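You operate a simulated robot arm through the tools that you are given. There is no shell and no other tool. Be economical: measure what you need, move in short steps, check, and stop when the job is done.

Carry out the task below with a simulated two-armed robot. There is one attempt and no reset: what you move stays moved.

JOB
Open the left drawer of the press table, take the folded cream cloth and leave it in the inside of the left drawer of the press table, then shut the drawer. Then put the teal divider sheet on the second shelf from the bottom of the tall rack away on the top shelf of the wide rack. Then take the yellow pouch on the top of the box table and put it away on the top of the steel shelf over the belt. Then put the clear cup with the green band in the basin of the steel sink. Then fetch the green pouch labelled "Q205" from the top of the box table and set it on the feed end of the grey mesh belt. Then open the lid of the dark grey box. Do these in the order given. Set down upright: clear cup with the green band.

Only the result counts: the job must be done as asked and must still hold three seconds after the hand-in. Knocking over, shifting, dropping, spilling or breaking anything else fails it. A push-on lid holds only when it is set on centred and level and pressed home; a screw cap is set on level and turned clockwise until tight. Flat cloth is picked up by pressing the open fingertips on it (5 to 10 N) and closing them slowly along it; thin cloth reads only 2 to 8 mm in the jaws.

ROBOT AND FRAMES
Two 7-joint arms with two-finger grippers on one trunk, on a base that drives. Base frame: it is fixed to the floor where the robot stands at the start and does not move with it; the origin is under the middle of the robot, x ahead of it, y to its left, z up. Readings come in mm, degrees, newtons and seconds.
The left shoulder is at the start at [60, 179, 980], the right one opposite. With the tool pointing down near the work surface each hand reaches from about 100 to 600 mm from the robot's upright axis, wherever it stands, measured 20 degrees to its own side. Places, roughly: basin of the steel sink [-6600, -4100, 800]; clear cup with the green band (7x7x9 cm) [-5900, -1900, 900]; feed end of the grey mesh belt (34x20 cm) [-2820, -1460, 700]; folded cream cloth (10x6x3 cm) [-1100, 1500, 800]; green pouch [-6000, -1750, 750]; inside of the left drawer of the press table [500, 200, 700]; left drawer of the press table [500, 100, 700]; lid of the dark grey box [2700, 1200, 1400]; teal divider sheet (34x24x4 cm) [-300, 2400, 600]; top of the steel shelf over the belt [-2400, -1100, 800]; top shelf of the wide rack [4800, -2200, 1400]; yellow pouch [-5750, -1750, 750]. Payload 1.96 kg a hand.
The TCP of each hand is the grasp point between the finger pads, 20 mm short of the fingertips. In the tool frame z runs along the fingers and y along their closing line. The gripper opens to 72 mm. The gripper's body begins 38 mm behind the TCP.
Orientation is told as [roll, pitch, yaw] about the base's x, y, z axes, in that order, counted from this pose: with the fingers straight down and closing along the base's y, the tool's x points along the base's -x, its y along +y and its z along -z.

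CONTROLS
- The arms move only by the tool apply_moves. It takes "left_steps", "right_steps" or both (then of equal length, played together; a hand with none holds still); each is a list of rows, each an object of numbers (a shift or turn left out is 0, a gripper value left out holds the last): "x", "y", "z": the shift along the tool's x, y, z in units of 50 mm (1.0 is 50 mm); "ax", "ay", "az": the turn, a rotation vector about the tool's x, y, z in units of 6 degrees (1.0 is 6 degrees); "gripper": the finger opening in mm, from 0 to 72. In form: [{"x": .., "y": .., "z": .., "ax": .., "ay": .., "az": .., "gripper": ..}, ...]. A call has 1 to 8 rows; each row shifts and turns the commanded pose from where the row before left it, along the tool's axes as they then stand. A call with a number of a shift or a turn outside -1 to 1 is refused whole. Rows are played at 5 a second. More than 50 mm and 8.6 degrees between two rows, or a gripper value outside its range, and nothing of the call is played. Where a pose cannot be reached the arm comes as near as it can. A force on the tool above 40 N (or 10 N above the force at the start of the call, whichever is more), or a blocked arm, ends the call early, and 0.2 s more pass. Each finger travels about 153 mm/s and halts on what it meets, pressing with about 26 N; the grip force reading is that of the motor and also rises with nothing between the fingers. The clock runs only during rows and for 0.2 s after the last one: add rows that do not move to give the fingers time. It gives the time, the measured TCP pose, the force on the tool (base axes), the opening and the grip force at its end, in the units of the frame above (readings bear some noise), with the torque about the TCP (base axes, N m) and any sound that the robot's microphone picked up.
- Cameras (640 x 400 px; columns grow to the right, rows downward): "scene" is now at [3.6, -11.4, 1516.1]; the picture's right is [-0.19, -0.98, 0.00], its down [-0.85, 0.16, -0.50] and it looks along [0.49, -0.09, -0.87] (base axes); focal length 261 px, centre (320, 200). "left" rides on the left gripper at [71, -19, -82] in its tool frame; the picture's right is [0.26, 0.97, 0.00], its down [-0.67, 0.18, -0.72] and it looks along [-0.69, 0.19, 0.70] (tool axes); focal length 280 px, centre (320, 200). "right" rides on the right gripper at [71, 19, -82] in its tool frame; the picture's right is [-0.26, 0.97, 0.00], its down [-0.67, -0.18, -0.72] and it looks along [-0.69, -0.19, 0.70] (tool axes); focal length 280 px, centre (320, 200). There is no depth. A picture from a camera that has moved, and an enlarged one, comes with that camera's place and axes in the base frame and with its lens.
- capture(camera): a new picture of that camera. It takes no simulated time.
- raise_lower(by): slides the trunk up (or, below 0, down) by that many mm; the arms and the scene camera ride with it, the base frame stays. It gives what a move gives, with no picture.
- base_move(legs): drives the robot by 1 to 6 legs, each [ahead, left, turn to the left] in mm, mm and degrees, along the robot's own axes; the way and the turn of a leg run together, so that a leg with both is an arc; at most 1500 mm and 180 degrees a leg. The arms and the cameras ride along, it lands a little off, and it stops where it bumps. It gives what a move gives.
- head_to(pan, tilt): turns the head with the scene camera to pan (to the left, within 86 degrees either way) and tilt (down, from -29 to 69), counted from straight ahead of the robot. It gives what a move gives.
- inspect(camera, box): a new picture of the part [left, top, right, bottom] of that camera's present view, enlarged. It takes no simulated time.
- job_done(): hands the job in; it is judged then, once.

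Go step by step. Nothing tells you exact positions but the pictures and the camera data: compare them with the known pose of the tool, close in by small moves and look again before you grip or let go. The budget is 196 turns and 184 pictures, counting those below and the enlarged ones. Unless the task says otherwise, let go and move clear before handing in, and close with one line.

The tools are called after ">>>" as a command line: name --argument value ..., lists and objects as JSON in quotes. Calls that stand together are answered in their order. apply_moves: Moves the arms, as the interface text tells. Its arguments: {"type":"object","properties":{"left_steps":{"type":"array"},"right_steps":{"type":"array"}},"required":[]} The other tools are called the same way: raise_lower (by) slides the trunk up or down; base_move (legs) drives the base; head_to (pan, tilt) turns the head that bears the scene camera; capture (camera) takes a picture; inspect (camera, box) takes an enlarged picture of a part of a camera's view; job_done () hands the job in.

At the start:

```text
clock: 0.0
left_tcp_pos: [401.7, 27.5, 982.9]
left_tcp_rot: [0.0, 0.0, 0.0]
left_force: [-0.2, -0.3, 0.5]
left_moment: [0.04, 0.0, -0.01]
left_finger_gap: 71.9
left_gripper_force: 0.1
right_tcp_pos: [366.3, -286.0, 965.1]
right_tcp_rot: [0.0, 0.0, 0.0]
right_force: [0.0, 0.1, -0.5]
right_moment: [0.01, 0.04, 0.0]
right_finger_gap: 71.9
right_gripper_force: 0.0
trunk travel left (down, up): [-625.0, 365.0]
robot x, y, heading: [-2.5, 0.9, 0.0]
head pan, tilt: [-10.8, 60.0]
```

scene: 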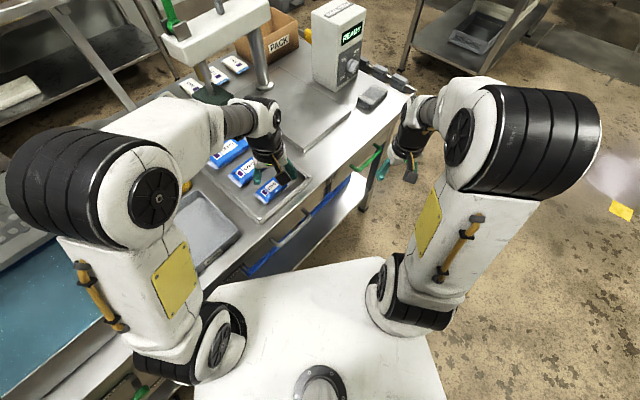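
right: 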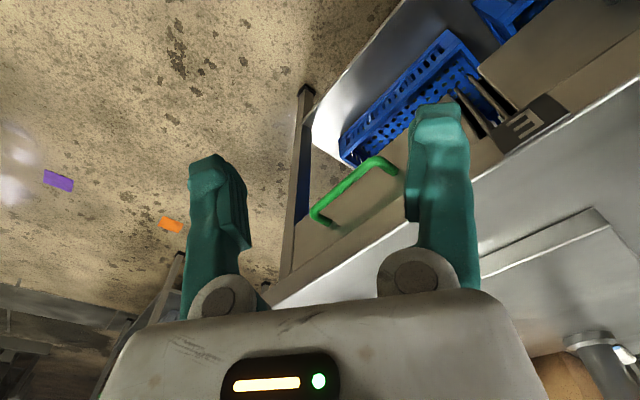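
left: 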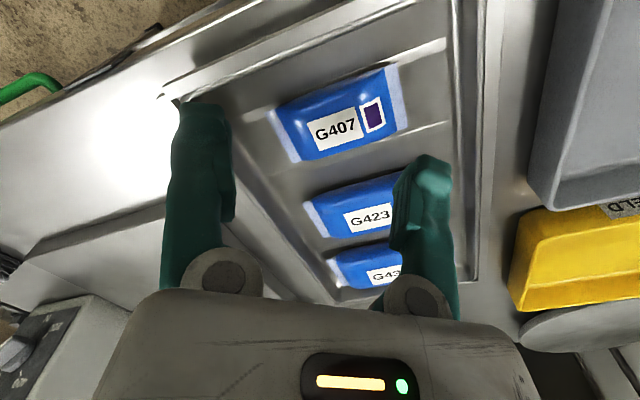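

I see the press table ahead with a green-handled drawer under its top. I'll look around first.

>>> head_to --pan 0 --tilt 40

>>> capture --camera "scene"

>>> head_to --pan 70 --tilt 25

>>> capture --camera "scene"

>>> head_to --pan -70 --tilt 25

>>> capture --camera "scene"

```text
clock: 0.8
left_tcp_pos: [400.1, 26.4, 983.6]
left_tcp_rot: [0.1, -0.1, 0.0]
left_force: [-0.3, -0.6, 0.6]
left_moment: [0.03, 0.01, 0.02]
left_finger_gap: 72.2
left_gripper_force: 0.1
right_tcp_pos: [366.9, -285.4, 964.3]
right_tcp_rot: [-0.1, 0.0, 0.0]
right_force: [-0.7, 0.3, -0.5]
right_moment: [0.01, 0.0, 0.01]
right_finger_gap: 71.9
right_gripper_force: 0.1
trunk travel left (down, up): [-625.0, 365.0]
robot x, y, heading: [-2.4, -4.5, -0.0]
head pan, tilt: [0.0, 40.0]
```

```text
180 pictures are left
camera scene: at [23.1, 1.0, 1542.9], right [0.0, -1.0, 0.0], down [-0.64, 0.0, -0.77], along [0.77, 0.0, -0.64], focal length 261 px, centre (320, 200)
```

scene: 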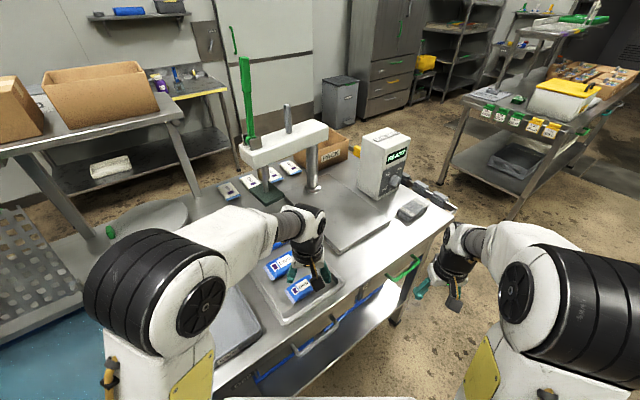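

```text
clock: 2.2
left_tcp_pos: [400.7, 27.1, 984.1]
left_tcp_rot: [-0.1, 0.0, 0.0]
left_force: [0.2, -0.3, 0.6]
left_moment: [0.0, 0.0, 0.01]
left_finger_gap: 71.7
left_gripper_force: 0.0
right_tcp_pos: [366.2, -286.3, 963.4]
right_tcp_rot: [0.1, 0.1, 0.0]
right_force: [0.7, 0.0, -0.3]
right_moment: [0.02, 0.0, 0.0]
right_finger_gap: 72.0
right_gripper_force: 0.1
trunk travel left (down, up): [-625.0, 365.0]
robot x, y, heading: [-2.2, -1.5, 0.1]
head pan, tilt: [70.0, 25.0]
```

```text
179 pictures are left
camera scene: at [-30.3, 87.6, 1566.2], right [0.94, -0.34, 0.0], down [-0.14, -0.4, -0.91], along [0.31, 0.85, -0.42], focal length 261 px, centre (320, 200)
```

scene: 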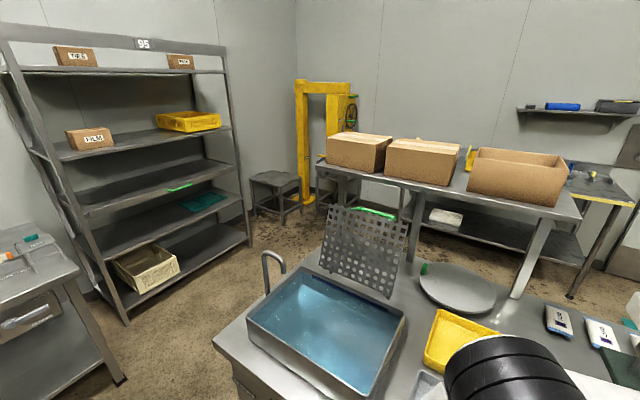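

```text
clock: 4.5
left_tcp_pos: [401.1, 26.7, 984.2]
left_tcp_rot: [-0.1, 0.0, 0.0]
left_force: [-0.2, 0.3, -0.3]
left_moment: [-0.01, -0.02, -0.01]
left_finger_gap: 72.0
left_gripper_force: 0.1
right_tcp_pos: [366.7, -285.8, 963.5]
right_tcp_rot: [0.0, 0.0, 0.1]
right_force: [0.1, 0.0, 0.1]
right_moment: [0.03, -0.01, 0.03]
right_finger_gap: 71.9
right_gripper_force: 0.0
trunk travel left (down, up): [-625.0, 365.0]
robot x, y, heading: [-2.1, 0.6, -0.2]
head pan, tilt: [-70.0, 25.0]
```

```text
178 pictures are left
camera scene: at [-30.3, -85.5, 1566.2], right [-0.94, -0.34, 0.0], down [-0.14, 0.4, -0.91], along [0.31, -0.85, -0.42], focal length 261 px, centre (320, 200)
```

scene: 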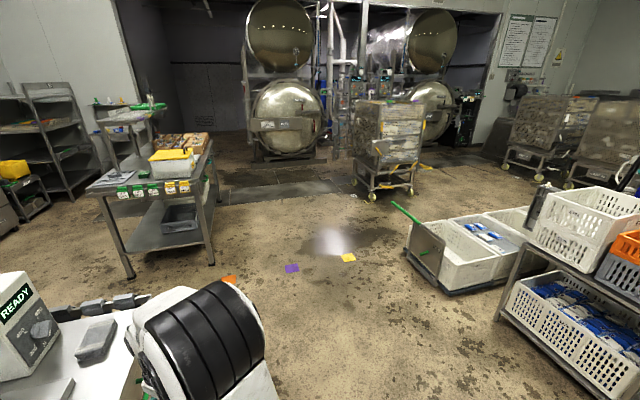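

I'll look downward at the table front for the drawer.

>>> head_to --pan 5 --tilt 69

>>> capture --camera "scene"

>>> head_to --pan 86 --tilt 60

>>> capture --camera "scene"

```text
clock: 5.9
left_tcp_pos: [399.6, 27.3, 983.2]
left_tcp_rot: [0.0, 0.0, 0.1]
left_force: [-0.3, -0.6, 0.2]
left_moment: [-0.01, 0.0, -0.02]
left_finger_gap: 71.8
left_gripper_force: 0.0
right_tcp_pos: [367.0, -285.4, 963.8]
right_tcp_rot: [0.0, 0.0, 0.0]
right_force: [0.1, 0.4, -0.7]
right_moment: [-0.04, -0.05, 0.02]
right_finger_gap: 72.0
right_gripper_force: 0.0
trunk travel left (down, up): [-625.0, 365.0]
robot x, y, heading: [-2.0, 0.1, 0.0]
head pan, tilt: [5.0, 68.8]
```

```text
177 pictures are left
camera scene: at [-6.1, 5.9, 1506.8], right [0.09, -1.0, 0.0], down [-0.93, -0.08, -0.36], along [0.36, 0.03, -0.93], focal length 261 px, centre (320, 200)
```

scene: 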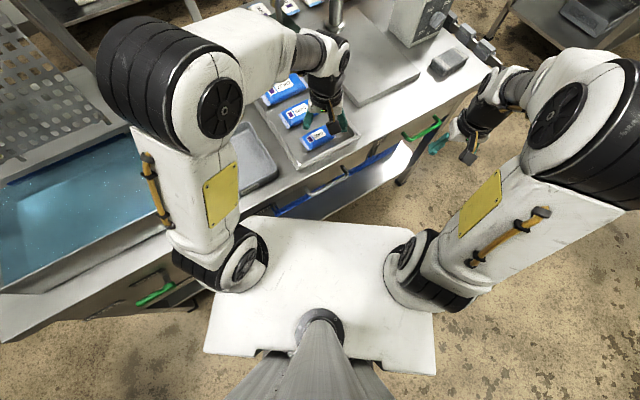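

```text
clock: 7.5
left_tcp_pos: [400.8, 26.4, 982.2]
left_tcp_rot: [0.0, 0.0, 0.1]
left_force: [0.1, 0.7, -0.4]
left_moment: [-0.04, 0.03, 0.01]
left_finger_gap: 72.1
left_gripper_force: 0.1
right_tcp_pos: [367.0, -286.0, 965.1]
right_tcp_rot: [0.0, 0.0, 0.1]
right_force: [-0.2, 0.6, -0.3]
right_moment: [-0.02, 0.02, -0.01]
right_finger_gap: 72.1
right_gripper_force: 0.2
trunk travel left (down, up): [-625.0, 365.0]
robot x, y, heading: [-1.9, 0.1, 0.1]
head pan, tilt: [85.9, 60.0]
```

```text
176 pictures are left
camera scene: at [-57.1, 67.5, 1516.2], right [1.0, -0.07, 0.0], down [-0.06, -0.86, -0.5], along [0.04, 0.5, -0.87], focal length 261 px, centre (320, 200)
```

scene: 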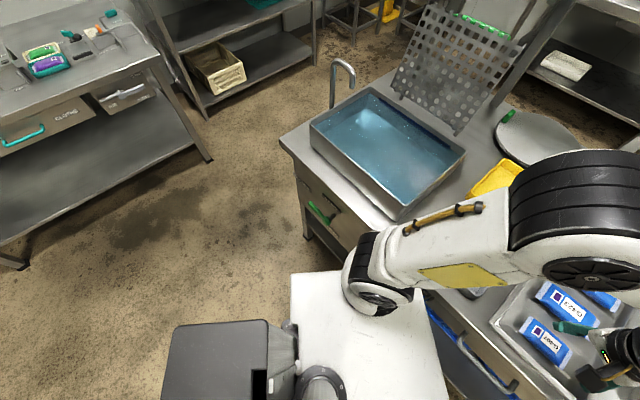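

>>> head_to --pan 20 --tilt 60

>>> inspect --camera "scene" --box '[240, 120, 560, 320]'

>>> base_move --legs '[[0, 0, 39]]'

>>> head_to --pan 0 --tilt 60

>>> capture --camera "scene"

```text
clock: 8.8
left_tcp_pos: [399.8, 27.5, 983.9]
left_tcp_rot: [0.0, -0.1, 0.0]
left_force: [-0.9, -0.1, 0.0]
left_moment: [0.01, 0.0, 0.05]
left_finger_gap: 72.0
left_gripper_force: 0.1
right_tcp_pos: [366.2, -286.4, 964.7]
right_tcp_rot: [0.0, 0.0, 0.1]
right_force: [0.0, 0.5, 0.4]
right_moment: [-0.02, -0.01, 0.01]
right_finger_gap: 72.0
right_gripper_force: 0.0
trunk travel left (down, up): [-625.0, 365.0]
robot x, y, heading: [1.5, -2.3, 0.2]
head pan, tilt: [20.0, 60.0]
```

```text
2.00 times, centred on (400, 220) of scene
camera zoom: at [0.7, 23.9, 1516.2], right [0.34, -0.94, 0.0], down [-0.81, -0.3, -0.5], along [0.47, 0.17, -0.87], focal length 522 px, centre (160, 160)
```

zoom: 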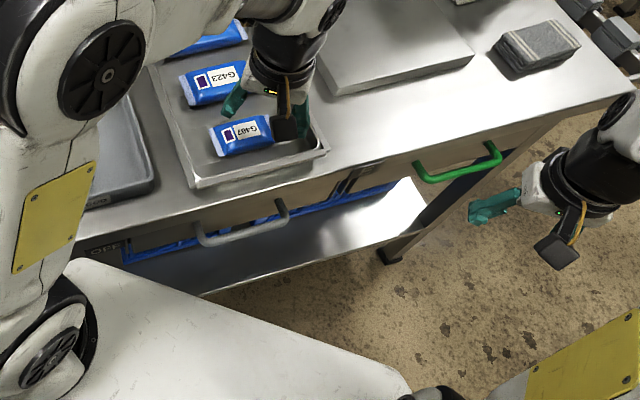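

```text
clock: 11.1
left_tcp_pos: [295.0, 272.8, 983.4]
left_tcp_rot: [0.0, 0.0, 38.9]
left_force: [-0.1, 0.3, 0.7]
left_moment: [0.0, -0.01, 0.0]
left_finger_gap: 71.8
left_gripper_force: 0.1
right_tcp_pos: [464.8, 7.8, 964.0]
right_tcp_rot: [0.1, 0.1, 38.9]
right_force: [0.9, 0.9, 0.1]
right_moment: [-0.01, 0.0, 0.0]
right_finger_gap: 72.0
right_gripper_force: 0.0
trunk travel left (down, up): [-625.0, 365.0]
robot x, y, heading: [1.2, 1.2, 38.5]
head pan, tilt: [20.0, 60.0]
```

```text
clock: 11.9
left_tcp_pos: [295.3, 272.0, 982.0]
left_tcp_rot: [0.0, 0.0, 38.8]
left_force: [0.5, 0.2, 0.6]
left_moment: [-0.01, -0.01, 0.02]
left_finger_gap: 72.0
left_gripper_force: 0.0
right_tcp_pos: [464.6, 7.4, 964.4]
right_tcp_rot: [0.0, 0.0, 38.8]
right_force: [0.5, 0.1, -0.1]
right_moment: [-0.03, -0.01, -0.01]
right_finger_gap: 72.1
right_gripper_force: 0.1
trunk travel left (down, up): [-625.0, 365.0]
robot x, y, heading: [-0.4, 1.8, 38.8]
head pan, tilt: [0.0, 60.0]
```

```text
174 pictures are left
camera scene: at [3.3, 5.3, 1516.2], right [0.63, -0.78, 0.0], down [-0.67, -0.54, -0.5], along [0.39, 0.31, -0.87], focal length 261 px, centre (320, 200)
```

scene: 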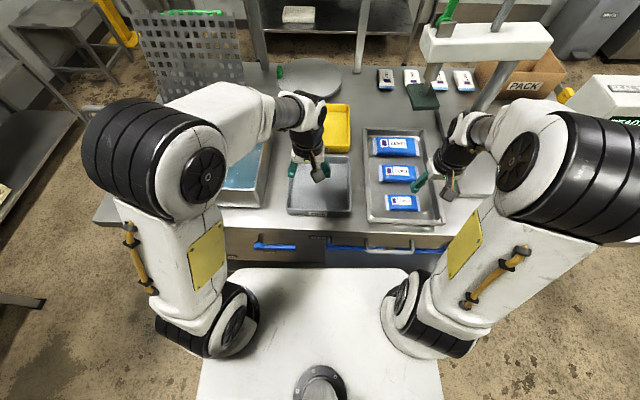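

>>> inspect --camera "scene" --box '[200, 200, 460, 280]'

>>> base_move --legs '[[-250, 0, 0]]'

>>> capture --camera "scene"

>>> capture --camera "right"

```text
2.46 times, centred on (330, 240) of scene
camera zoom: at [3.3, 5.3, 1516.2], right [0.63, -0.78, 0.0], down [-0.67, -0.54, -0.5], along [0.39, 0.31, -0.87], focal length 642 px, centre (295, 102)
```

zoom: 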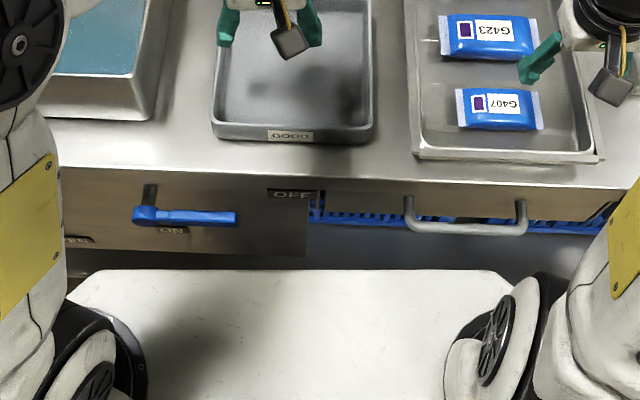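

```text
clock: 13.7
left_tcp_pos: [105.2, 120.0, 981.8]
left_tcp_rot: [0.0, 0.0, 38.8]
left_force: [-0.2, 1.3, -0.4]
left_moment: [0.01, -0.02, -0.01]
left_finger_gap: 71.7
left_gripper_force: 0.1
right_tcp_pos: [274.7, -146.2, 964.3]
right_tcp_rot: [0.0, 0.0, 38.7]
right_force: [0.1, -0.4, -0.8]
right_moment: [0.01, 0.0, 0.05]
right_finger_gap: 71.8
right_gripper_force: 0.0
trunk travel left (down, up): [-625.0, 365.0]
robot x, y, heading: [-193.1, -151.4, 38.7]
head pan, tilt: [0.0, 60.0]
```

```text
172 pictures are left
camera scene: at [-187.2, -147.6, 1516.2], right [0.63, -0.78, 0.0], down [-0.68, -0.54, -0.5], along [0.39, 0.31, -0.87], focal length 261 px, centre (320, 200)
```

scene: 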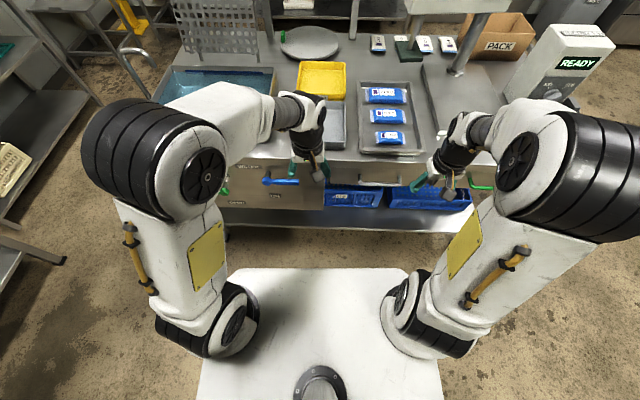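

```text
171 pictures are left
camera right: at [207.3, -176.2, 1046.4], right [-0.4, 0.92, 0.0], down [0.64, 0.28, 0.72], along [0.66, 0.29, -0.7], focal length 280 px, centre (320, 200)
```

right: 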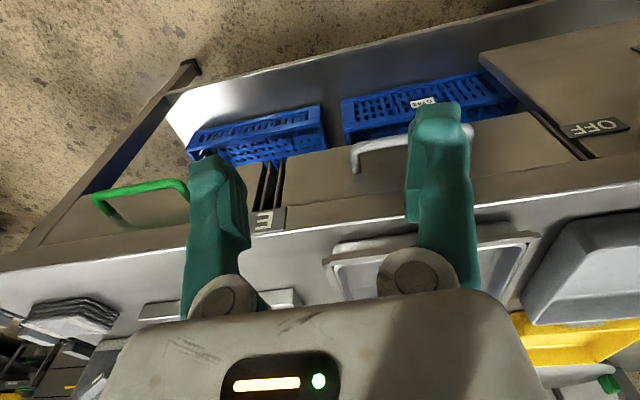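

The left drawer is the one with the silver bar handle (handle about [341, 2, 745]); the panel to its left belongs to the tank. I'll square to the table and turn the right hand to point forward with jaws closing vertically.

>>> base_move --legs '[[-120, 0, -1.9]]'

>>> apply_moves --right_steps '[{"az": 1}, {"az": 1}, {"az": 1}, {"az": 1}, {"az": 1}, {"az": 1}, {"az": 1}, {"az": 1}]'

>>> apply_moves --right_steps '[{"az": 1}, {"az": 1}, {"az": 1}, {"az": 1}, {"az": 1}, {"az": 1}, {"az": 1}]'

>>> apply_moves --right_steps '[{"ax": -1}, {"ax": -1}, {"ax": -1}, {"ax": -1}, {"ax": -1}, {"ax": -1}, {"ax": -1}, {"ax": -1}]'

>>> apply_moves --right_steps '[{"ax": -1}, {"ax": -1}, {"ax": -1}, {"ax": -1}, {"ax": -1}, {"ax": -1}, {"ax": -1}]'

>>> raise_lower --by -220

>>> capture --camera "right"

>>> capture --camera "scene"

```text
clock: 14.9
left_tcp_pos: [19.2, 35.3, 982.1]
left_tcp_rot: [0.0, 0.1, 36.8]
left_force: [-0.1, -0.1, 0.2]
left_moment: [0.03, -0.03, 0.0]
left_finger_gap: 72.1
left_gripper_force: 0.1
right_tcp_pos: [179.3, -235.4, 964.2]
right_tcp_rot: [-0.1, 0.0, 36.9]
right_force: [-0.8, -0.2, -0.3]
right_moment: [0.02, -0.02, -0.03]
right_finger_gap: 72.0
right_gripper_force: 0.0
trunk travel left (down, up): [-625.0, 365.0]
robot x, y, heading: [-285.8, -227.2, 36.6]
head pan, tilt: [0.0, 60.0]
```

```text
clock: 16.7
left_tcp_pos: [20.5, 35.8, 983.6]
left_tcp_rot: [0.0, 0.0, 36.7]
left_force: [-0.5, 1.1, -0.6]
left_moment: [-0.01, 0.02, -0.01]
left_finger_gap: 71.7
left_gripper_force: 0.1
right_tcp_pos: [180.1, -234.9, 963.6]
right_tcp_rot: [0.1, 0.0, -11.3]
right_force: [0.5, 0.6, -0.3]
right_moment: [-0.01, -0.02, 0.0]
right_finger_gap: 72.0
right_gripper_force: 0.1
trunk travel left (down, up): [-625.0, 365.0]
robot x, y, heading: [-284.5, -229.2, 36.5]
head pan, tilt: [0.0, 60.0]
```

```text
clock: 18.3
left_tcp_pos: [20.6, 36.6, 983.1]
left_tcp_rot: [0.0, 0.0, 36.7]
left_force: [0.0, 0.3, 0.0]
left_moment: [0.01, 0.0, 0.04]
left_finger_gap: 71.8
left_gripper_force: 0.0
right_tcp_pos: [181.5, -235.3, 964.2]
right_tcp_rot: [0.0, 0.0, -53.3]
right_force: [0.1, -0.1, -1.0]
right_moment: [-0.01, 0.02, 0.02]
right_finger_gap: 71.7
right_gripper_force: 0.0
trunk travel left (down, up): [-625.0, 365.0]
robot x, y, heading: [-282.6, -224.2, 36.7]
head pan, tilt: [0.0, 60.0]
```

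```text
clock: 20.1
left_tcp_pos: [20.4, 35.4, 982.4]
left_tcp_rot: [0.0, 0.0, 36.7]
left_force: [0.3, 0.7, -0.9]
left_moment: [0.01, 0.0, -0.01]
left_finger_gap: 71.9
left_gripper_force: 0.0
right_tcp_pos: [217.7, -230.4, 967.5]
right_tcp_rot: [48.1, 0.0, -53.1]
right_force: [0.0, 0.2, 0.5]
right_moment: [-0.01, 0.01, 0.0]
right_finger_gap: 72.0
right_gripper_force: 0.1
right hand out of reach, approached as far as the arm can: row 6, 7, 8
trunk travel left (down, up): [-625.0, 365.0]
robot x, y, heading: [-289.9, -226.1, 36.5]
head pan, tilt: [0.0, 60.0]
```

```text
clock: 21.7
left_tcp_pos: [20.1, 34.6, 984.2]
left_tcp_rot: [0.0, 0.0, 36.8]
left_force: [-0.7, -0.8, 0.1]
left_moment: [0.01, 0.0, -0.01]
left_finger_gap: 71.9
left_gripper_force: 0.1
right_tcp_pos: [239.6, -232.8, 954.0]
right_tcp_rot: [81.5, 0.4, -52.8]
right_force: [-0.3, 0.4, -0.3]
right_moment: [0.05, 0.01, -0.01]
right_finger_gap: 71.8
right_gripper_force: 0.0
right hand out of reach, approached as far as the arm can: row 1, 2, 3, 4, 5
trunk travel left (down, up): [-625.0, 365.0]
robot x, y, heading: [-288.1, -226.1, 37.0]
head pan, tilt: [0.0, 60.0]
```

```text
clock: 24.1
left_tcp_pos: [20.3, 35.3, 762.9]
left_tcp_rot: [0.1, 0.0, 36.6]
left_force: [-0.4, -0.2, -1.1]
left_moment: [0.0, -0.03, 0.01]
left_finger_gap: 71.9
left_gripper_force: 0.0
right_tcp_pos: [240.2, -232.1, 733.0]
right_tcp_rot: [81.3, 0.5, -52.7]
right_force: [0.5, -0.4, 0.1]
right_moment: [-0.04, 0.02, 0.01]
right_finger_gap: 72.0
right_gripper_force: 0.0
trunk travel left (down, up): [-405.0, 585.0]
robot x, y, heading: [-285.0, -223.8, 36.6]
head pan, tilt: [0.0, 60.0]
```

```text
170 pictures are left
camera right: at [135.0, -223.5, 765.5], right [0.28, -0.13, 0.95], down [-0.18, -0.98, -0.08], along [0.94, -0.15, -0.3], focal length 280 px, centre (320, 200)
```

right: 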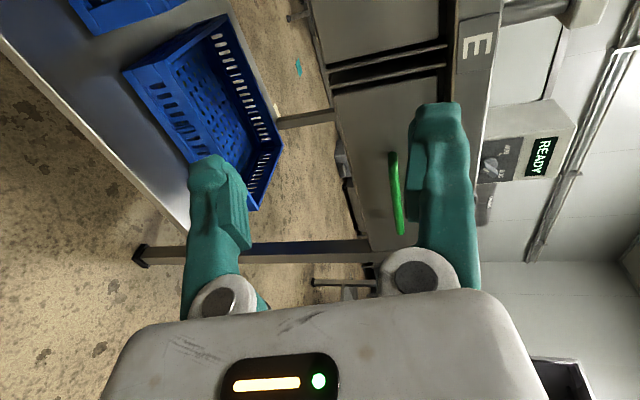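

```text
169 pictures are left
camera scene: at [-281.4, -220.7, 1296.2], right [0.6, -0.8, 0.0], down [-0.69, -0.52, -0.5], along [0.4, 0.3, -0.87], focal length 261 px, centre (320, 200)
```

scene: 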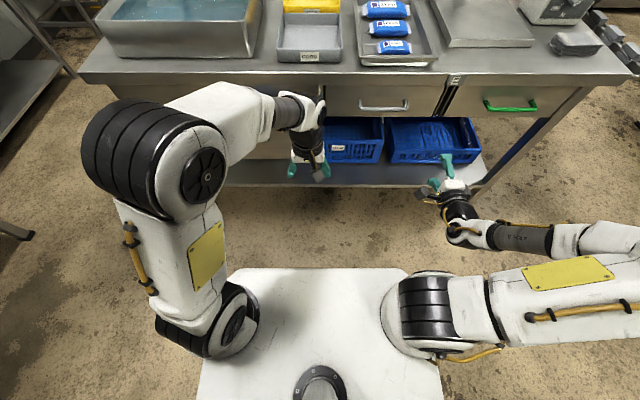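

Handle triangulates to about [341, 6, 747]. I'll lift the left hand clear, then drive left and forward toward the handle.

>>> apply_moves --left_steps '[{"z": -1}, {"z": -1}, {"z": -1}, {"z": -1}, {"z": -1}]'

>>> base_move --legs '[[0, 129, 0], [140, 0, 0]]'

>>> capture --camera "right"

>>> capture --camera "scene"

```text
clock: 25.3
left_tcp_pos: [7.0, 30.7, 785.5]
left_tcp_rot: [-0.4, -0.9, 36.7]
left_force: [0.2, -0.6, 0.1]
left_moment: [0.02, -0.06, -0.05]
left_finger_gap: 71.8
left_gripper_force: 0.0
left hand out of reach, approached as far as the arm can: row 1, 2, 3, 4, 5
right_tcp_pos: [238.2, -233.1, 733.0]
right_tcp_rot: [81.4, 0.4, -52.7]
right_force: [-0.4, -0.4, 0.4]
right_moment: [0.0, 0.02, -0.01]
right_finger_gap: 72.0
right_gripper_force: 0.1
trunk travel left (down, up): [-405.0, 585.0]
robot x, y, heading: [-283.7, -228.9, 36.8]
head pan, tilt: [0.0, 60.0]
```

```text
clock: 27.5
left_tcp_pos: [42.9, 222.0, 785.9]
left_tcp_rot: [-0.4, -0.7, 37.1]
left_force: [0.3, 0.6, 0.3]
left_moment: [-0.01, 0.02, 0.0]
left_finger_gap: 72.1
left_gripper_force: 0.1
right_tcp_pos: [277.1, -38.0, 732.9]
right_tcp_rot: [81.3, 0.4, -52.3]
right_force: [-0.1, 0.6, -0.8]
right_moment: [0.0, -0.01, -0.02]
right_finger_gap: 72.0
right_gripper_force: 0.1
trunk travel left (down, up): [-405.0, 585.0]
robot x, y, heading: [-245.8, -34.5, 37.2]
head pan, tilt: [0.0, 60.0]
```

```text
168 pictures are left
camera right: at [172.5, -31.3, 765.1], right [0.28, -0.12, 0.95], down [-0.17, -0.98, -0.08], along [0.94, -0.14, -0.3], focal length 280 px, centre (320, 200)
```

right: 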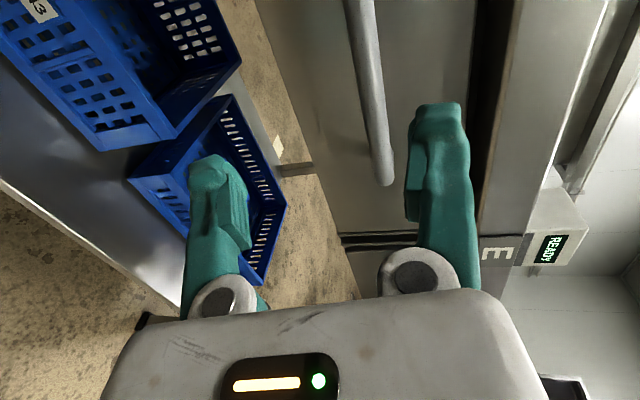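

```text
167 pictures are left
camera scene: at [-243.4, -31.0, 1296.2], right [0.6, -0.8, 0.0], down [-0.69, -0.52, -0.5], along [0.4, 0.3, -0.87], focal length 261 px, centre (320, 200)
```

scene: 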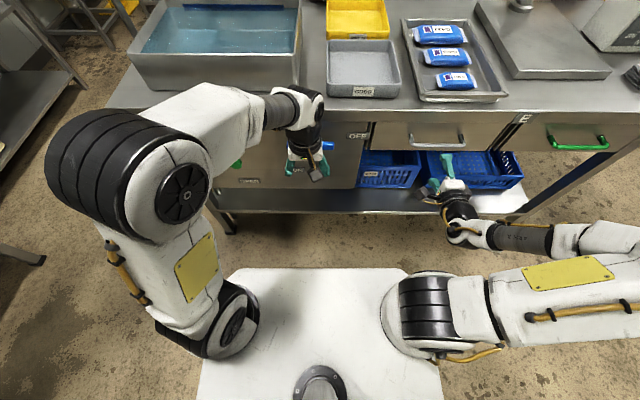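

>>> apply_moves --left_steps '[{"x": 1}, {"x": 1}]'

>>> raise_lower --by 17

>>> base_move --legs '[[76, 0, 0]]'

>>> capture --camera "right"

>>> inspect --camera "scene" --box '[340, 80, 600, 260]'

```text
clock: 28.1
left_tcp_pos: [-38.6, 162.5, 785.8]
left_tcp_rot: [-0.4, -0.9, 37.3]
left_force: [0.4, -0.4, 0.3]
left_moment: [0.02, -0.01, 0.0]
left_finger_gap: 72.0
left_gripper_force: 0.0
right_tcp_pos: [275.7, -39.2, 733.3]
right_tcp_rot: [81.4, 0.5, -52.3]
right_force: [0.3, 0.7, 0.1]
right_moment: [0.01, 0.03, 0.0]
right_finger_gap: 72.1
right_gripper_force: 0.1
trunk travel left (down, up): [-405.0, 585.0]
robot x, y, heading: [-247.6, -36.1, 37.1]
head pan, tilt: [0.0, 60.0]
```

```text
clock: 28.7
left_tcp_pos: [-37.3, 161.9, 803.1]
left_tcp_rot: [-0.4, -0.9, 37.1]
left_force: [-0.1, -0.7, 0.1]
left_moment: [0.02, 0.02, -0.02]
left_finger_gap: 72.0
left_gripper_force: 0.0
right_tcp_pos: [277.1, -39.7, 749.4]
right_tcp_rot: [81.3, 0.4, -52.2]
right_force: [-0.1, 0.1, -0.6]
right_moment: [-0.01, 0.0, -0.01]
right_finger_gap: 72.0
right_gripper_force: 0.0
trunk travel left (down, up): [-422.0, 568.0]
robot x, y, heading: [-246.1, -37.3, 37.0]
head pan, tilt: [0.0, 60.0]
```

```text
clock: 29.8
left_tcp_pos: [21.3, 207.8, 802.6]
left_tcp_rot: [-0.5, -0.8, 37.3]
left_force: [1.4, 0.7, 0.0]
left_moment: [-0.01, 0.02, 0.0]
left_finger_gap: 71.8
left_gripper_force: 0.1
right_tcp_pos: [335.9, 8.1, 749.1]
right_tcp_rot: [81.3, 0.4, -52.1]
right_force: [0.8, -0.3, -0.6]
right_moment: [0.03, -0.03, -0.02]
right_finger_gap: 72.1
right_gripper_force: 0.0
trunk travel left (down, up): [-422.0, 568.0]
robot x, y, heading: [-191.0, 6.8, 37.4]
head pan, tilt: [0.0, 60.0]
```

```text
166 pictures are left
camera right: at [230.6, 14.4, 782.1], right [0.28, -0.12, 0.95], down [-0.17, -0.98, -0.08], along [0.95, -0.14, -0.3], focal length 280 px, centre (320, 200)
```

right: 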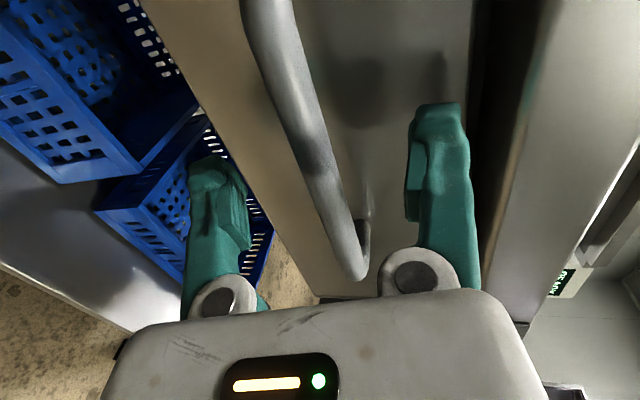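

```text
2.22 times, centred on (470, 170) of scene
camera zoom: at [-185.3, 13.3, 1313.2], right [0.61, -0.8, 0.0], down [-0.69, -0.53, -0.5], along [0.4, 0.3, -0.87], focal length 580 px, centre (-13, 267)
```

zoom: 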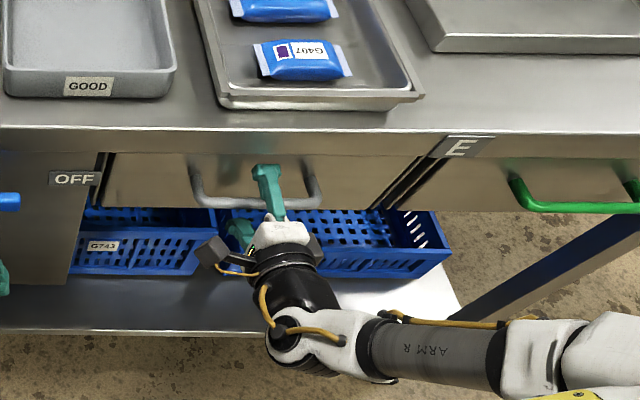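

The bar lies right between the pads. Closing.

>>> apply_moves --right_steps '[{"gripper": 40}, {"gripper": 20}, {"gripper": 0}, {}, {}]'

>>> base_move --legs '[[-120, 0, 0]]'

>>> capture --camera "scene"

```text
clock: 30.9
left_tcp_pos: [19.2, 207.5, 802.2]
left_tcp_rot: [-0.4, -0.9, 37.2]
left_force: [0.5, 0.2, -0.4]
left_moment: [-0.02, -0.02, 0.02]
left_finger_gap: 71.8
left_gripper_force: 0.1
right_tcp_pos: [334.5, 7.6, 749.2]
right_tcp_rot: [81.3, 0.4, -52.1]
right_force: [3.8, 0.9, 4.2]
right_moment: [0.01, 0.0, 0.03]
right_finger_gap: 6.9
right_gripper_force: 35.3
trunk travel left (down, up): [-422.0, 568.0]
robot x, y, heading: [-193.5, 9.4, 37.4]
head pan, tilt: [0.0, 60.0]
```

```text
clock: 32.2
left_tcp_pos: [-73.6, 136.4, 802.5]
left_tcp_rot: [-0.5, -0.9, 37.1]
left_force: [1.2, 0.1, -0.2]
left_moment: [0.01, -0.08, 0.0]
left_finger_gap: 72.2
left_gripper_force: 0.1
right_tcp_pos: [237.5, -64.8, 750.8]
right_tcp_rot: [81.2, 0.4, -52.2]
right_force: [-16.2, 20.1, -7.0]
right_moment: [-0.02, 0.03, 0.23]
right_finger_gap: 6.4
right_gripper_force: 34.9
trunk travel left (down, up): [-422.0, 568.0]
robot x, y, heading: [-281.3, -63.7, 37.2]
head pan, tilt: [0.0, 60.0]
```

```text
164 pictures are left
camera scene: at [-282.2, -56.4, 1313.1], right [0.6, -0.8, 0.0], down [-0.69, -0.52, -0.5], along [0.4, 0.3, -0.87], focal length 261 px, centre (320, 200)
```

scene: 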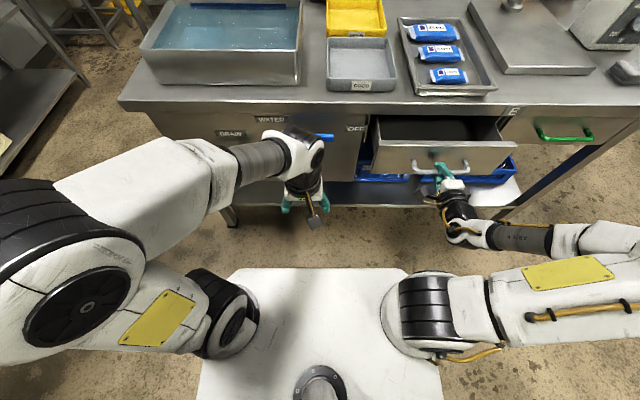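

It slides. Pull further.

>>> base_move --legs '[[-100, 0, 0]]'

>>> capture --camera "scene"

```text
clock: 33.3
left_tcp_pos: [-153.9, 75.7, 802.4]
left_tcp_rot: [-0.6, -0.9, 37.1]
left_force: [-0.2, -0.6, -0.7]
left_moment: [-0.02, 0.02, 0.0]
left_finger_gap: 71.8
left_gripper_force: 0.1
right_tcp_pos: [156.2, -124.0, 749.5]
right_tcp_rot: [81.2, 0.4, -52.0]
right_force: [-11.6, 13.3, -1.5]
right_moment: [-0.03, 0.01, 0.55]
right_finger_gap: 6.6
right_gripper_force: 34.4
trunk travel left (down, up): [-422.0, 568.0]
robot x, y, heading: [-365.5, -122.7, 36.9]
head pan, tilt: [0.0, 60.0]
```

```text
163 pictures are left
camera scene: at [-362.1, -117.3, 1313.1], right [0.6, -0.8, 0.0], down [-0.69, -0.52, -0.5], along [0.4, 0.3, -0.87], focal length 261 px, centre (320, 200)
```

scene: 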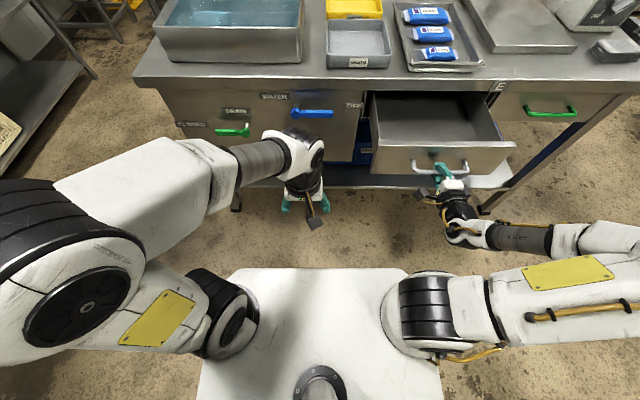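

Drawer is open ~220 mm and empty. I'll release, back off, raise the trunk, and drive toward the cloth table.

>>> apply_moves --right_steps '[{"gripper": 40}, {"gripper": 72}, {}, {}]'

>>> base_move --legs '[[-130, 0, 0]]'

>>> raise_lower --by 200

>>> base_move --legs '[[0, 850, 0], [0, 0, 90]]'

>>> head_to --pan -10 --tilt 35

>>> capture --camera "scene"

```text
clock: 34.3
left_tcp_pos: [-153.1, 75.3, 802.9]
left_tcp_rot: [-0.3, -0.8, 37.1]
left_force: [0.0, -0.5, 0.0]
left_moment: [-0.01, 0.02, -0.03]
left_finger_gap: 72.1
left_gripper_force: 0.0
right_tcp_pos: [160.0, -125.0, 748.9]
right_tcp_rot: [81.2, 0.5, -52.0]
right_force: [-0.3, -0.2, -0.8]
right_moment: [0.02, -0.01, 0.01]
right_finger_gap: 72.2
right_gripper_force: 0.0
trunk travel left (down, up): [-422.0, 568.0]
robot x, y, heading: [-362.8, -123.1, 37.1]
head pan, tilt: [0.0, 60.0]
```

```text
clock: 35.6
left_tcp_pos: [-257.0, -2.8, 803.6]
left_tcp_rot: [-0.4, -0.9, 37.3]
left_force: [-0.6, 0.0, -0.1]
left_moment: [0.01, -0.05, 0.01]
left_finger_gap: 71.9
left_gripper_force: 0.1
right_tcp_pos: [54.8, -203.0, 750.3]
right_tcp_rot: [81.2, 0.5, -51.8]
right_force: [-0.1, -0.1, 0.6]
right_moment: [-0.01, -0.02, -0.01]
right_finger_gap: 72.2
right_gripper_force: 0.1
trunk travel left (down, up): [-422.0, 568.0]
robot x, y, heading: [-466.8, -198.4, 37.2]
head pan, tilt: [0.0, 60.0]
```

```text
clock: 37.8
left_tcp_pos: [-256.7, -2.4, 1003.6]
left_tcp_rot: [-0.4, -0.9, 37.3]
left_force: [0.2, -0.2, 0.3]
left_moment: [-0.02, 0.03, -0.02]
left_finger_gap: 72.2
left_gripper_force: 0.0
right_tcp_pos: [56.2, -202.8, 949.2]
right_tcp_rot: [81.2, 0.5, -51.9]
right_force: [0.8, -0.4, -0.1]
right_moment: [-0.01, 0.04, -0.01]
right_finger_gap: 72.0
right_gripper_force: 0.0
trunk travel left (down, up): [-622.0, 368.0]
robot x, y, heading: [-467.5, -202.9, 37.1]
head pan, tilt: [0.0, 60.0]
```

```text
clock: 46.0
left_tcp_pos: [-1167.0, 672.4, 1002.6]
left_tcp_rot: [-0.4, -0.9, 126.6]
left_force: [-0.3, -0.9, 0.1]
left_moment: [0.03, -0.02, -0.01]
left_finger_gap: 71.8
left_gripper_force: 0.1
right_tcp_pos: [-964.2, 982.8, 949.2]
right_tcp_rot: [81.2, 0.5, 37.6]
right_force: [0.1, 0.4, 0.1]
right_moment: [-0.01, 0.01, -0.01]
right_finger_gap: 71.9
right_gripper_force: 0.2
trunk travel left (down, up): [-622.0, 368.0]
robot x, y, heading: [-969.3, 461.2, 126.8]
head pan, tilt: [0.0, 60.0]
```

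```text
clock: 46.9
left_tcp_pos: [-1166.1, 673.7, 1002.6]
left_tcp_rot: [-0.4, -0.8, 126.7]
left_force: [0.7, -0.1, -0.5]
left_moment: [0.0, -0.02, -0.05]
left_finger_gap: 72.1
left_gripper_force: 0.1
right_tcp_pos: [-964.0, 985.0, 948.9]
right_tcp_rot: [81.2, 0.4, 37.6]
right_force: [0.2, 0.2, 0.0]
right_moment: [-0.01, 0.03, 0.02]
right_finger_gap: 72.2
right_gripper_force: 0.0
trunk travel left (down, up): [-622.0, 368.0]
robot x, y, heading: [-966.6, 460.2, 126.6]
head pan, tilt: [-10.0, 35.0]
```

```text
162 pictures are left
camera scene: at [-974.7, 493.2, 1547.4], right [0.89, 0.45, 0.0], down [0.26, -0.51, -0.82], along [-0.37, 0.73, -0.57], focal length 261 px, centre (320, 200)
```

scene: 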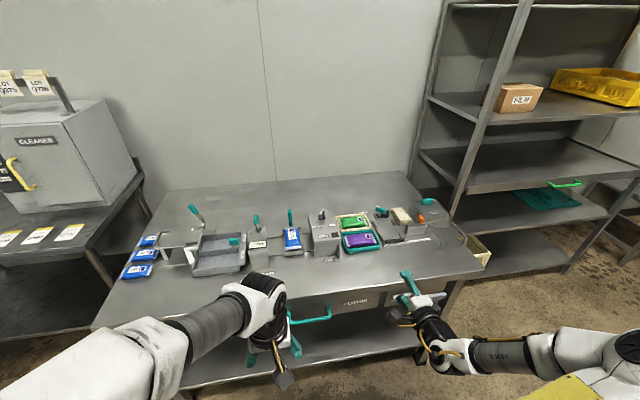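

>>> inspect --camera "scene" --box '[300, 170, 500, 295]'

>>> inspect --camera "scene" --box '[120, 170, 320, 295]'

```text
3.20 times, centred on (400, 232) of scene
camera zoom: at [-974.7, 493.2, 1547.4], right [0.89, 0.45, 0.0], down [0.26, -0.51, -0.82], along [-0.37, 0.73, -0.57], focal length 834 px, centre (64, 96)
```

zoom: 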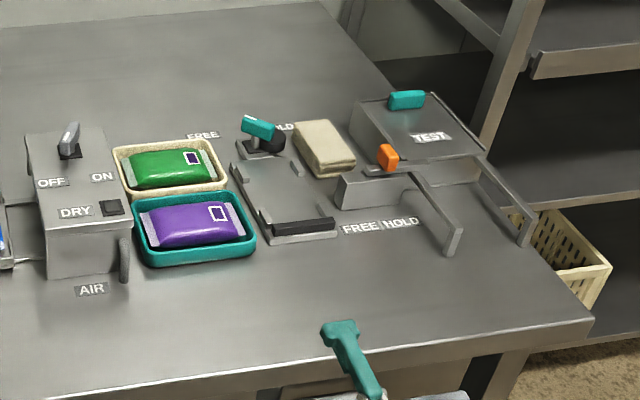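

```text
3.20 times, centred on (220, 232) of scene
camera zoom: at [-974.7, 493.2, 1547.4], right [0.89, 0.45, 0.0], down [0.26, -0.51, -0.82], along [-0.37, 0.73, -0.57], focal length 834 px, centre (640, 96)
```

zoom: 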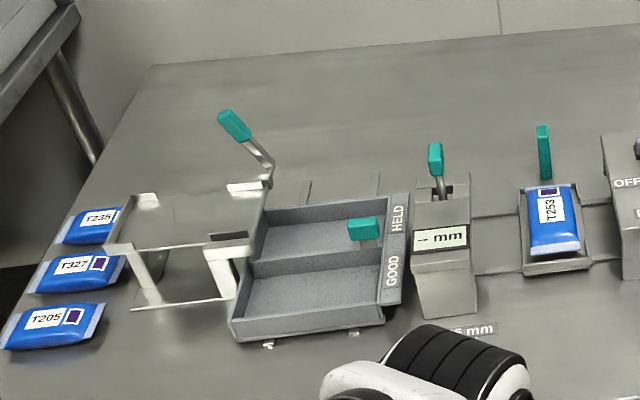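

The cream cloth sits near the right end of this table, about [-1068, 1501, 800], between a clamp and a switch unit. I drive right and closer.

>>> base_move --legs '[[0, -690, 0], [230, 0, 0]]'

>>> head_to --pan 10 --tilt 55

>>> capture --camera "scene"

>>> capture --camera "left"

```text
clock: 52.1
left_tcp_pos: [-737.6, 1281.4, 1002.7]
left_tcp_rot: [-0.3, -0.8, 125.9]
left_force: [-0.3, 0.2, 0.4]
left_moment: [-0.02, -0.01, 0.01]
left_finger_gap: 72.0
left_gripper_force: 0.1
right_tcp_pos: [-531.1, 1589.2, 949.1]
right_tcp_rot: [81.1, 0.5, 36.7]
right_force: [-0.5, 0.4, 0.0]
right_moment: [0.0, -0.01, -0.01]
right_finger_gap: 72.1
right_gripper_force: 0.0
trunk travel left (down, up): [-622.0, 368.0]
robot x, y, heading: [-541.5, 1069.5, 125.6]
head pan, tilt: [-10.0, 35.0]
```

```text
clock: 52.9
left_tcp_pos: [-738.6, 1281.0, 1002.9]
left_tcp_rot: [-0.4, -0.9, 125.9]
left_force: [-0.5, -0.6, -0.1]
left_moment: [0.01, -0.03, -0.01]
left_finger_gap: 72.2
left_gripper_force: 0.1
right_tcp_pos: [-530.9, 1589.5, 949.9]
right_tcp_rot: [81.3, 0.5, 36.9]
right_force: [0.7, 0.4, -0.3]
right_moment: [0.02, 0.02, -0.01]
right_finger_gap: 72.1
right_gripper_force: 0.0
trunk travel left (down, up): [-622.0, 368.0]
robot x, y, heading: [-544.6, 1065.9, 125.8]
head pan, tilt: [10.0, 55.0]
```

```text
159 pictures are left
camera scene: at [-561.9, 1069.2, 1519.3], right [0.7, 0.72, 0.0], down [0.59, -0.57, -0.57], along [-0.41, 0.4, -0.82], focal length 261 px, centre (320, 200)
```

scene: 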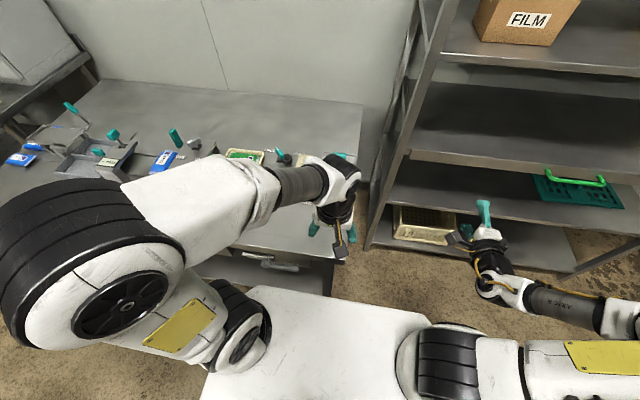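

```text
158 pictures are left
camera left: at [-681.2, 1232.8, 1081.9], right [-0.63, -0.78, -0.01], down [-0.54, 0.43, 0.72], along [-0.56, 0.46, -0.69], focal length 280 px, centre (320, 200)
```

left: 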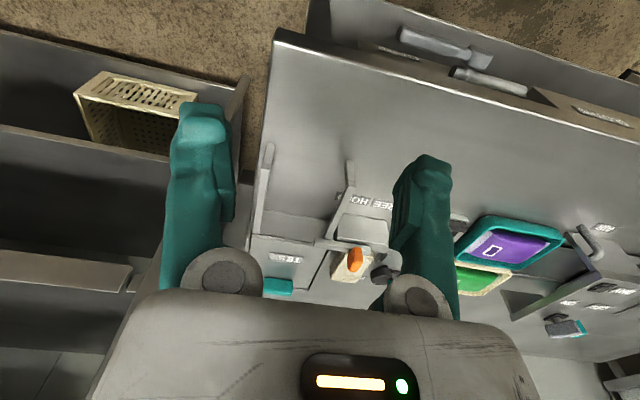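

I'll tilt the left hand forward for reach and bring it out above the cloth.

>>> apply_moves --left_steps '[{"ay": -1}, {"ay": -1}, {"ay": -1}, {"ay": -1}, {"ay": -1}, {"ay": -1}]'

>>> apply_moves --left_steps '[{"x": -0.593, "y": 0.397, "z": 0.643}, {"x": -0.593, "y": 0.397, "z": 0.643}, {"x": -0.593, "y": 0.397, "z": 0.643}, {"x": -0.593, "y": 0.397, "z": 0.643}, {"x": -0.593, "y": 0.397, "z": 0.643}, {"x": -0.593, "y": 0.397, "z": 0.643}, {"x": -0.593, "y": 0.397, "z": 0.643}]'

>>> capture --camera "left"

>>> capture --camera "scene"

```text
clock: 54.3
left_tcp_pos: [-731.6, 1314.5, 1015.7]
left_tcp_rot: [-0.4, -36.9, 126.2]
left_force: [0.2, -0.4, -0.2]
left_moment: [0.03, 0.04, 0.0]
left_finger_gap: 71.9
left_gripper_force: 0.0
left hand out of reach, approached as far as the arm can: row 4, 5, 6
right_tcp_pos: [-531.6, 1588.9, 950.5]
right_tcp_rot: [81.2, 0.5, 36.7]
right_force: [-0.3, -0.3, 0.2]
right_moment: [0.02, -0.02, 0.0]
right_finger_gap: 71.9
right_gripper_force: 0.0
trunk travel left (down, up): [-622.0, 368.0]
robot x, y, heading: [-542.7, 1066.4, 125.9]
head pan, tilt: [10.0, 55.0]
```

```text
clock: 55.9
left_tcp_pos: [-1020.8, 1474.0, 957.9]
left_tcp_rot: [-0.6, -36.8, 126.3]
left_force: [0.0, 0.7, -0.8]
left_moment: [0.01, 0.01, -0.01]
left_finger_gap: 71.7
left_gripper_force: 0.0
right_tcp_pos: [-532.5, 1590.1, 949.9]
right_tcp_rot: [81.2, 0.5, 36.8]
right_force: [-0.1, -0.2, -0.6]
right_moment: [0.01, -0.02, 0.02]
right_finger_gap: 71.8
right_gripper_force: 0.0
trunk travel left (down, up): [-622.0, 368.0]
robot x, y, heading: [-546.4, 1065.3, 125.9]
head pan, tilt: [10.0, 55.0]
```

```text
157 pictures are left
camera left: at [-944.4, 1398.5, 979.6], right [-0.66, -0.74, -0.17], down [-0.22, -0.02, 0.98], along [-0.72, 0.68, -0.15], focal length 280 px, centre (320, 200)
```

left: 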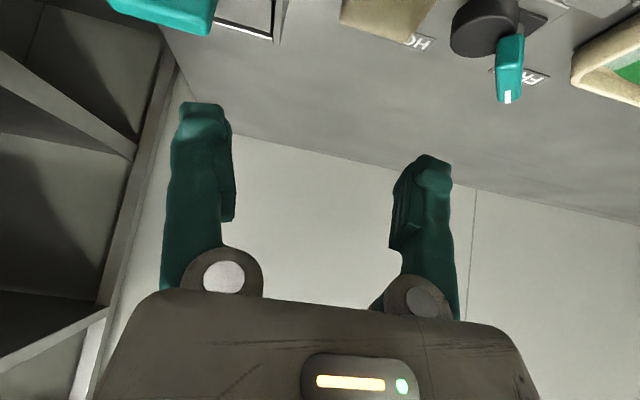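

```text
156 pictures are left
camera scene: at [-563.8, 1070.2, 1519.2], right [0.7, 0.72, 0.0], down [0.59, -0.57, -0.57], along [-0.41, 0.4, -0.82], focal length 261 px, centre (320, 200)
```

scene: 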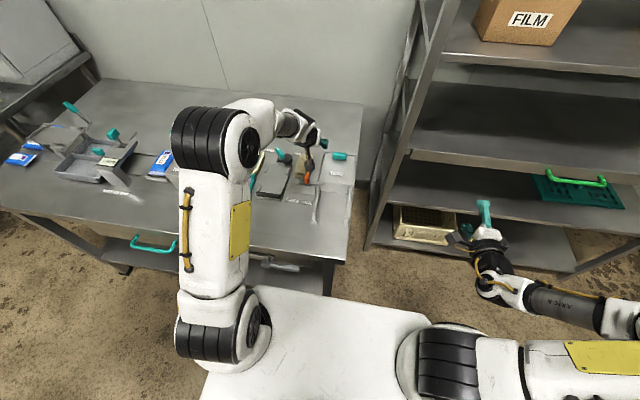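

>>> apply_moves --left_steps '[{"ay": 1}, {"ay": 1}, {"ay": 1}, {"ay": 1}, {"ay": 1}]'

>>> capture --camera "left"

>>> inspect --camera "scene" --box '[220, 90, 380, 240]'

```text
clock: 57.1
left_tcp_pos: [-1018.3, 1474.6, 957.8]
left_tcp_rot: [-0.4, -12.8, 125.9]
left_force: [-0.7, 0.1, 0.0]
left_moment: [0.01, 0.02, 0.01]
left_finger_gap: 71.9
left_gripper_force: 0.0
left hand out of reach, approached as far as the arm can: row 5
right_tcp_pos: [-529.8, 1589.5, 949.2]
right_tcp_rot: [81.2, 0.5, 36.8]
right_force: [-0.6, -0.8, 0.3]
right_moment: [-0.01, 0.0, 0.02]
right_finger_gap: 72.2
right_gripper_force: 0.2
trunk travel left (down, up): [-622.0, 368.0]
robot x, y, heading: [-546.4, 1069.9, 125.9]
head pan, tilt: [10.0, 55.0]
```

```text
155 pictures are left
camera left: at [-953.6, 1414.6, 1020.2], right [-0.63, -0.77, -0.07], down [-0.45, 0.29, 0.85], along [-0.63, 0.56, -0.53], focal length 280 px, centre (320, 200)
```

left: 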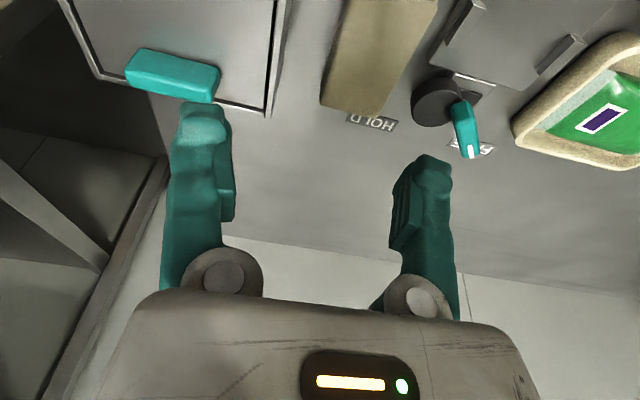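

```text
2.67 times, centred on (300, 165) of scene
camera zoom: at [-561.8, 1069.1, 1519.2], right [0.7, 0.72, 0.0], down [0.59, -0.57, -0.57], along [-0.41, 0.4, -0.82], focal length 695 px, centre (373, 293)
```

zoom: 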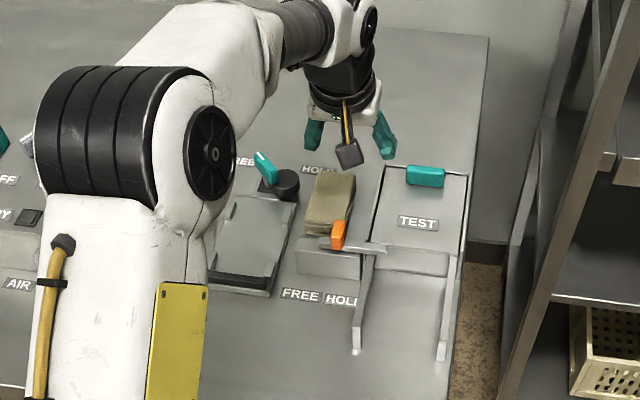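

>>> apply_moves --left_steps '[{"x": -0.232, "y": 0.253, "z": 0.723}, {"x": -0.232, "y": 0.253, "z": 0.723}, {"x": -0.232, "y": 0.253, "z": 0.723}]'

>>> capture --camera "left"

>>> inspect --camera "scene" --box '[250, 120, 350, 200]'

```text
clock: 57.9
left_tcp_pos: [-1084.8, 1499.8, 860.2]
left_tcp_rot: [-0.5, -12.9, 126.1]
left_force: [-0.3, -0.2, -0.1]
left_moment: [0.0, -0.02, 0.02]
left_finger_gap: 72.0
left_gripper_force: 0.1
right_tcp_pos: [-531.7, 1588.4, 949.4]
right_tcp_rot: [81.1, 0.5, 36.8]
right_force: [0.7, 0.4, 1.0]
right_moment: [-0.01, -0.01, -0.02]
right_finger_gap: 72.2
right_gripper_force: 0.1
trunk travel left (down, up): [-622.0, 368.0]
robot x, y, heading: [-543.8, 1065.1, 125.8]
head pan, tilt: [10.0, 55.0]
```

```text
153 pictures are left
camera left: at [-1018.5, 1439.8, 922.1], right [-0.63, -0.77, -0.06], down [-0.45, 0.29, 0.85], along [-0.63, 0.56, -0.53], focal length 280 px, centre (320, 200)
```

left: 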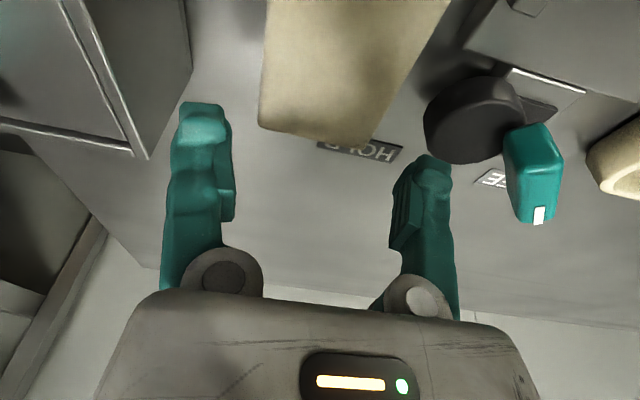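

```text
5.00 times, centred on (300, 160) of scene
camera zoom: at [-563.5, 1070.2, 1519.3], right [0.7, 0.72, 0.0], down [0.59, -0.57, -0.57], along [-0.41, 0.4, -0.82], focal length 1304 px, centre (420, 400)
```

zoom: 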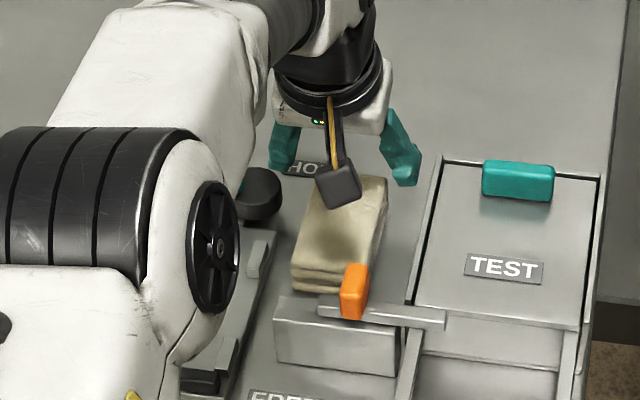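

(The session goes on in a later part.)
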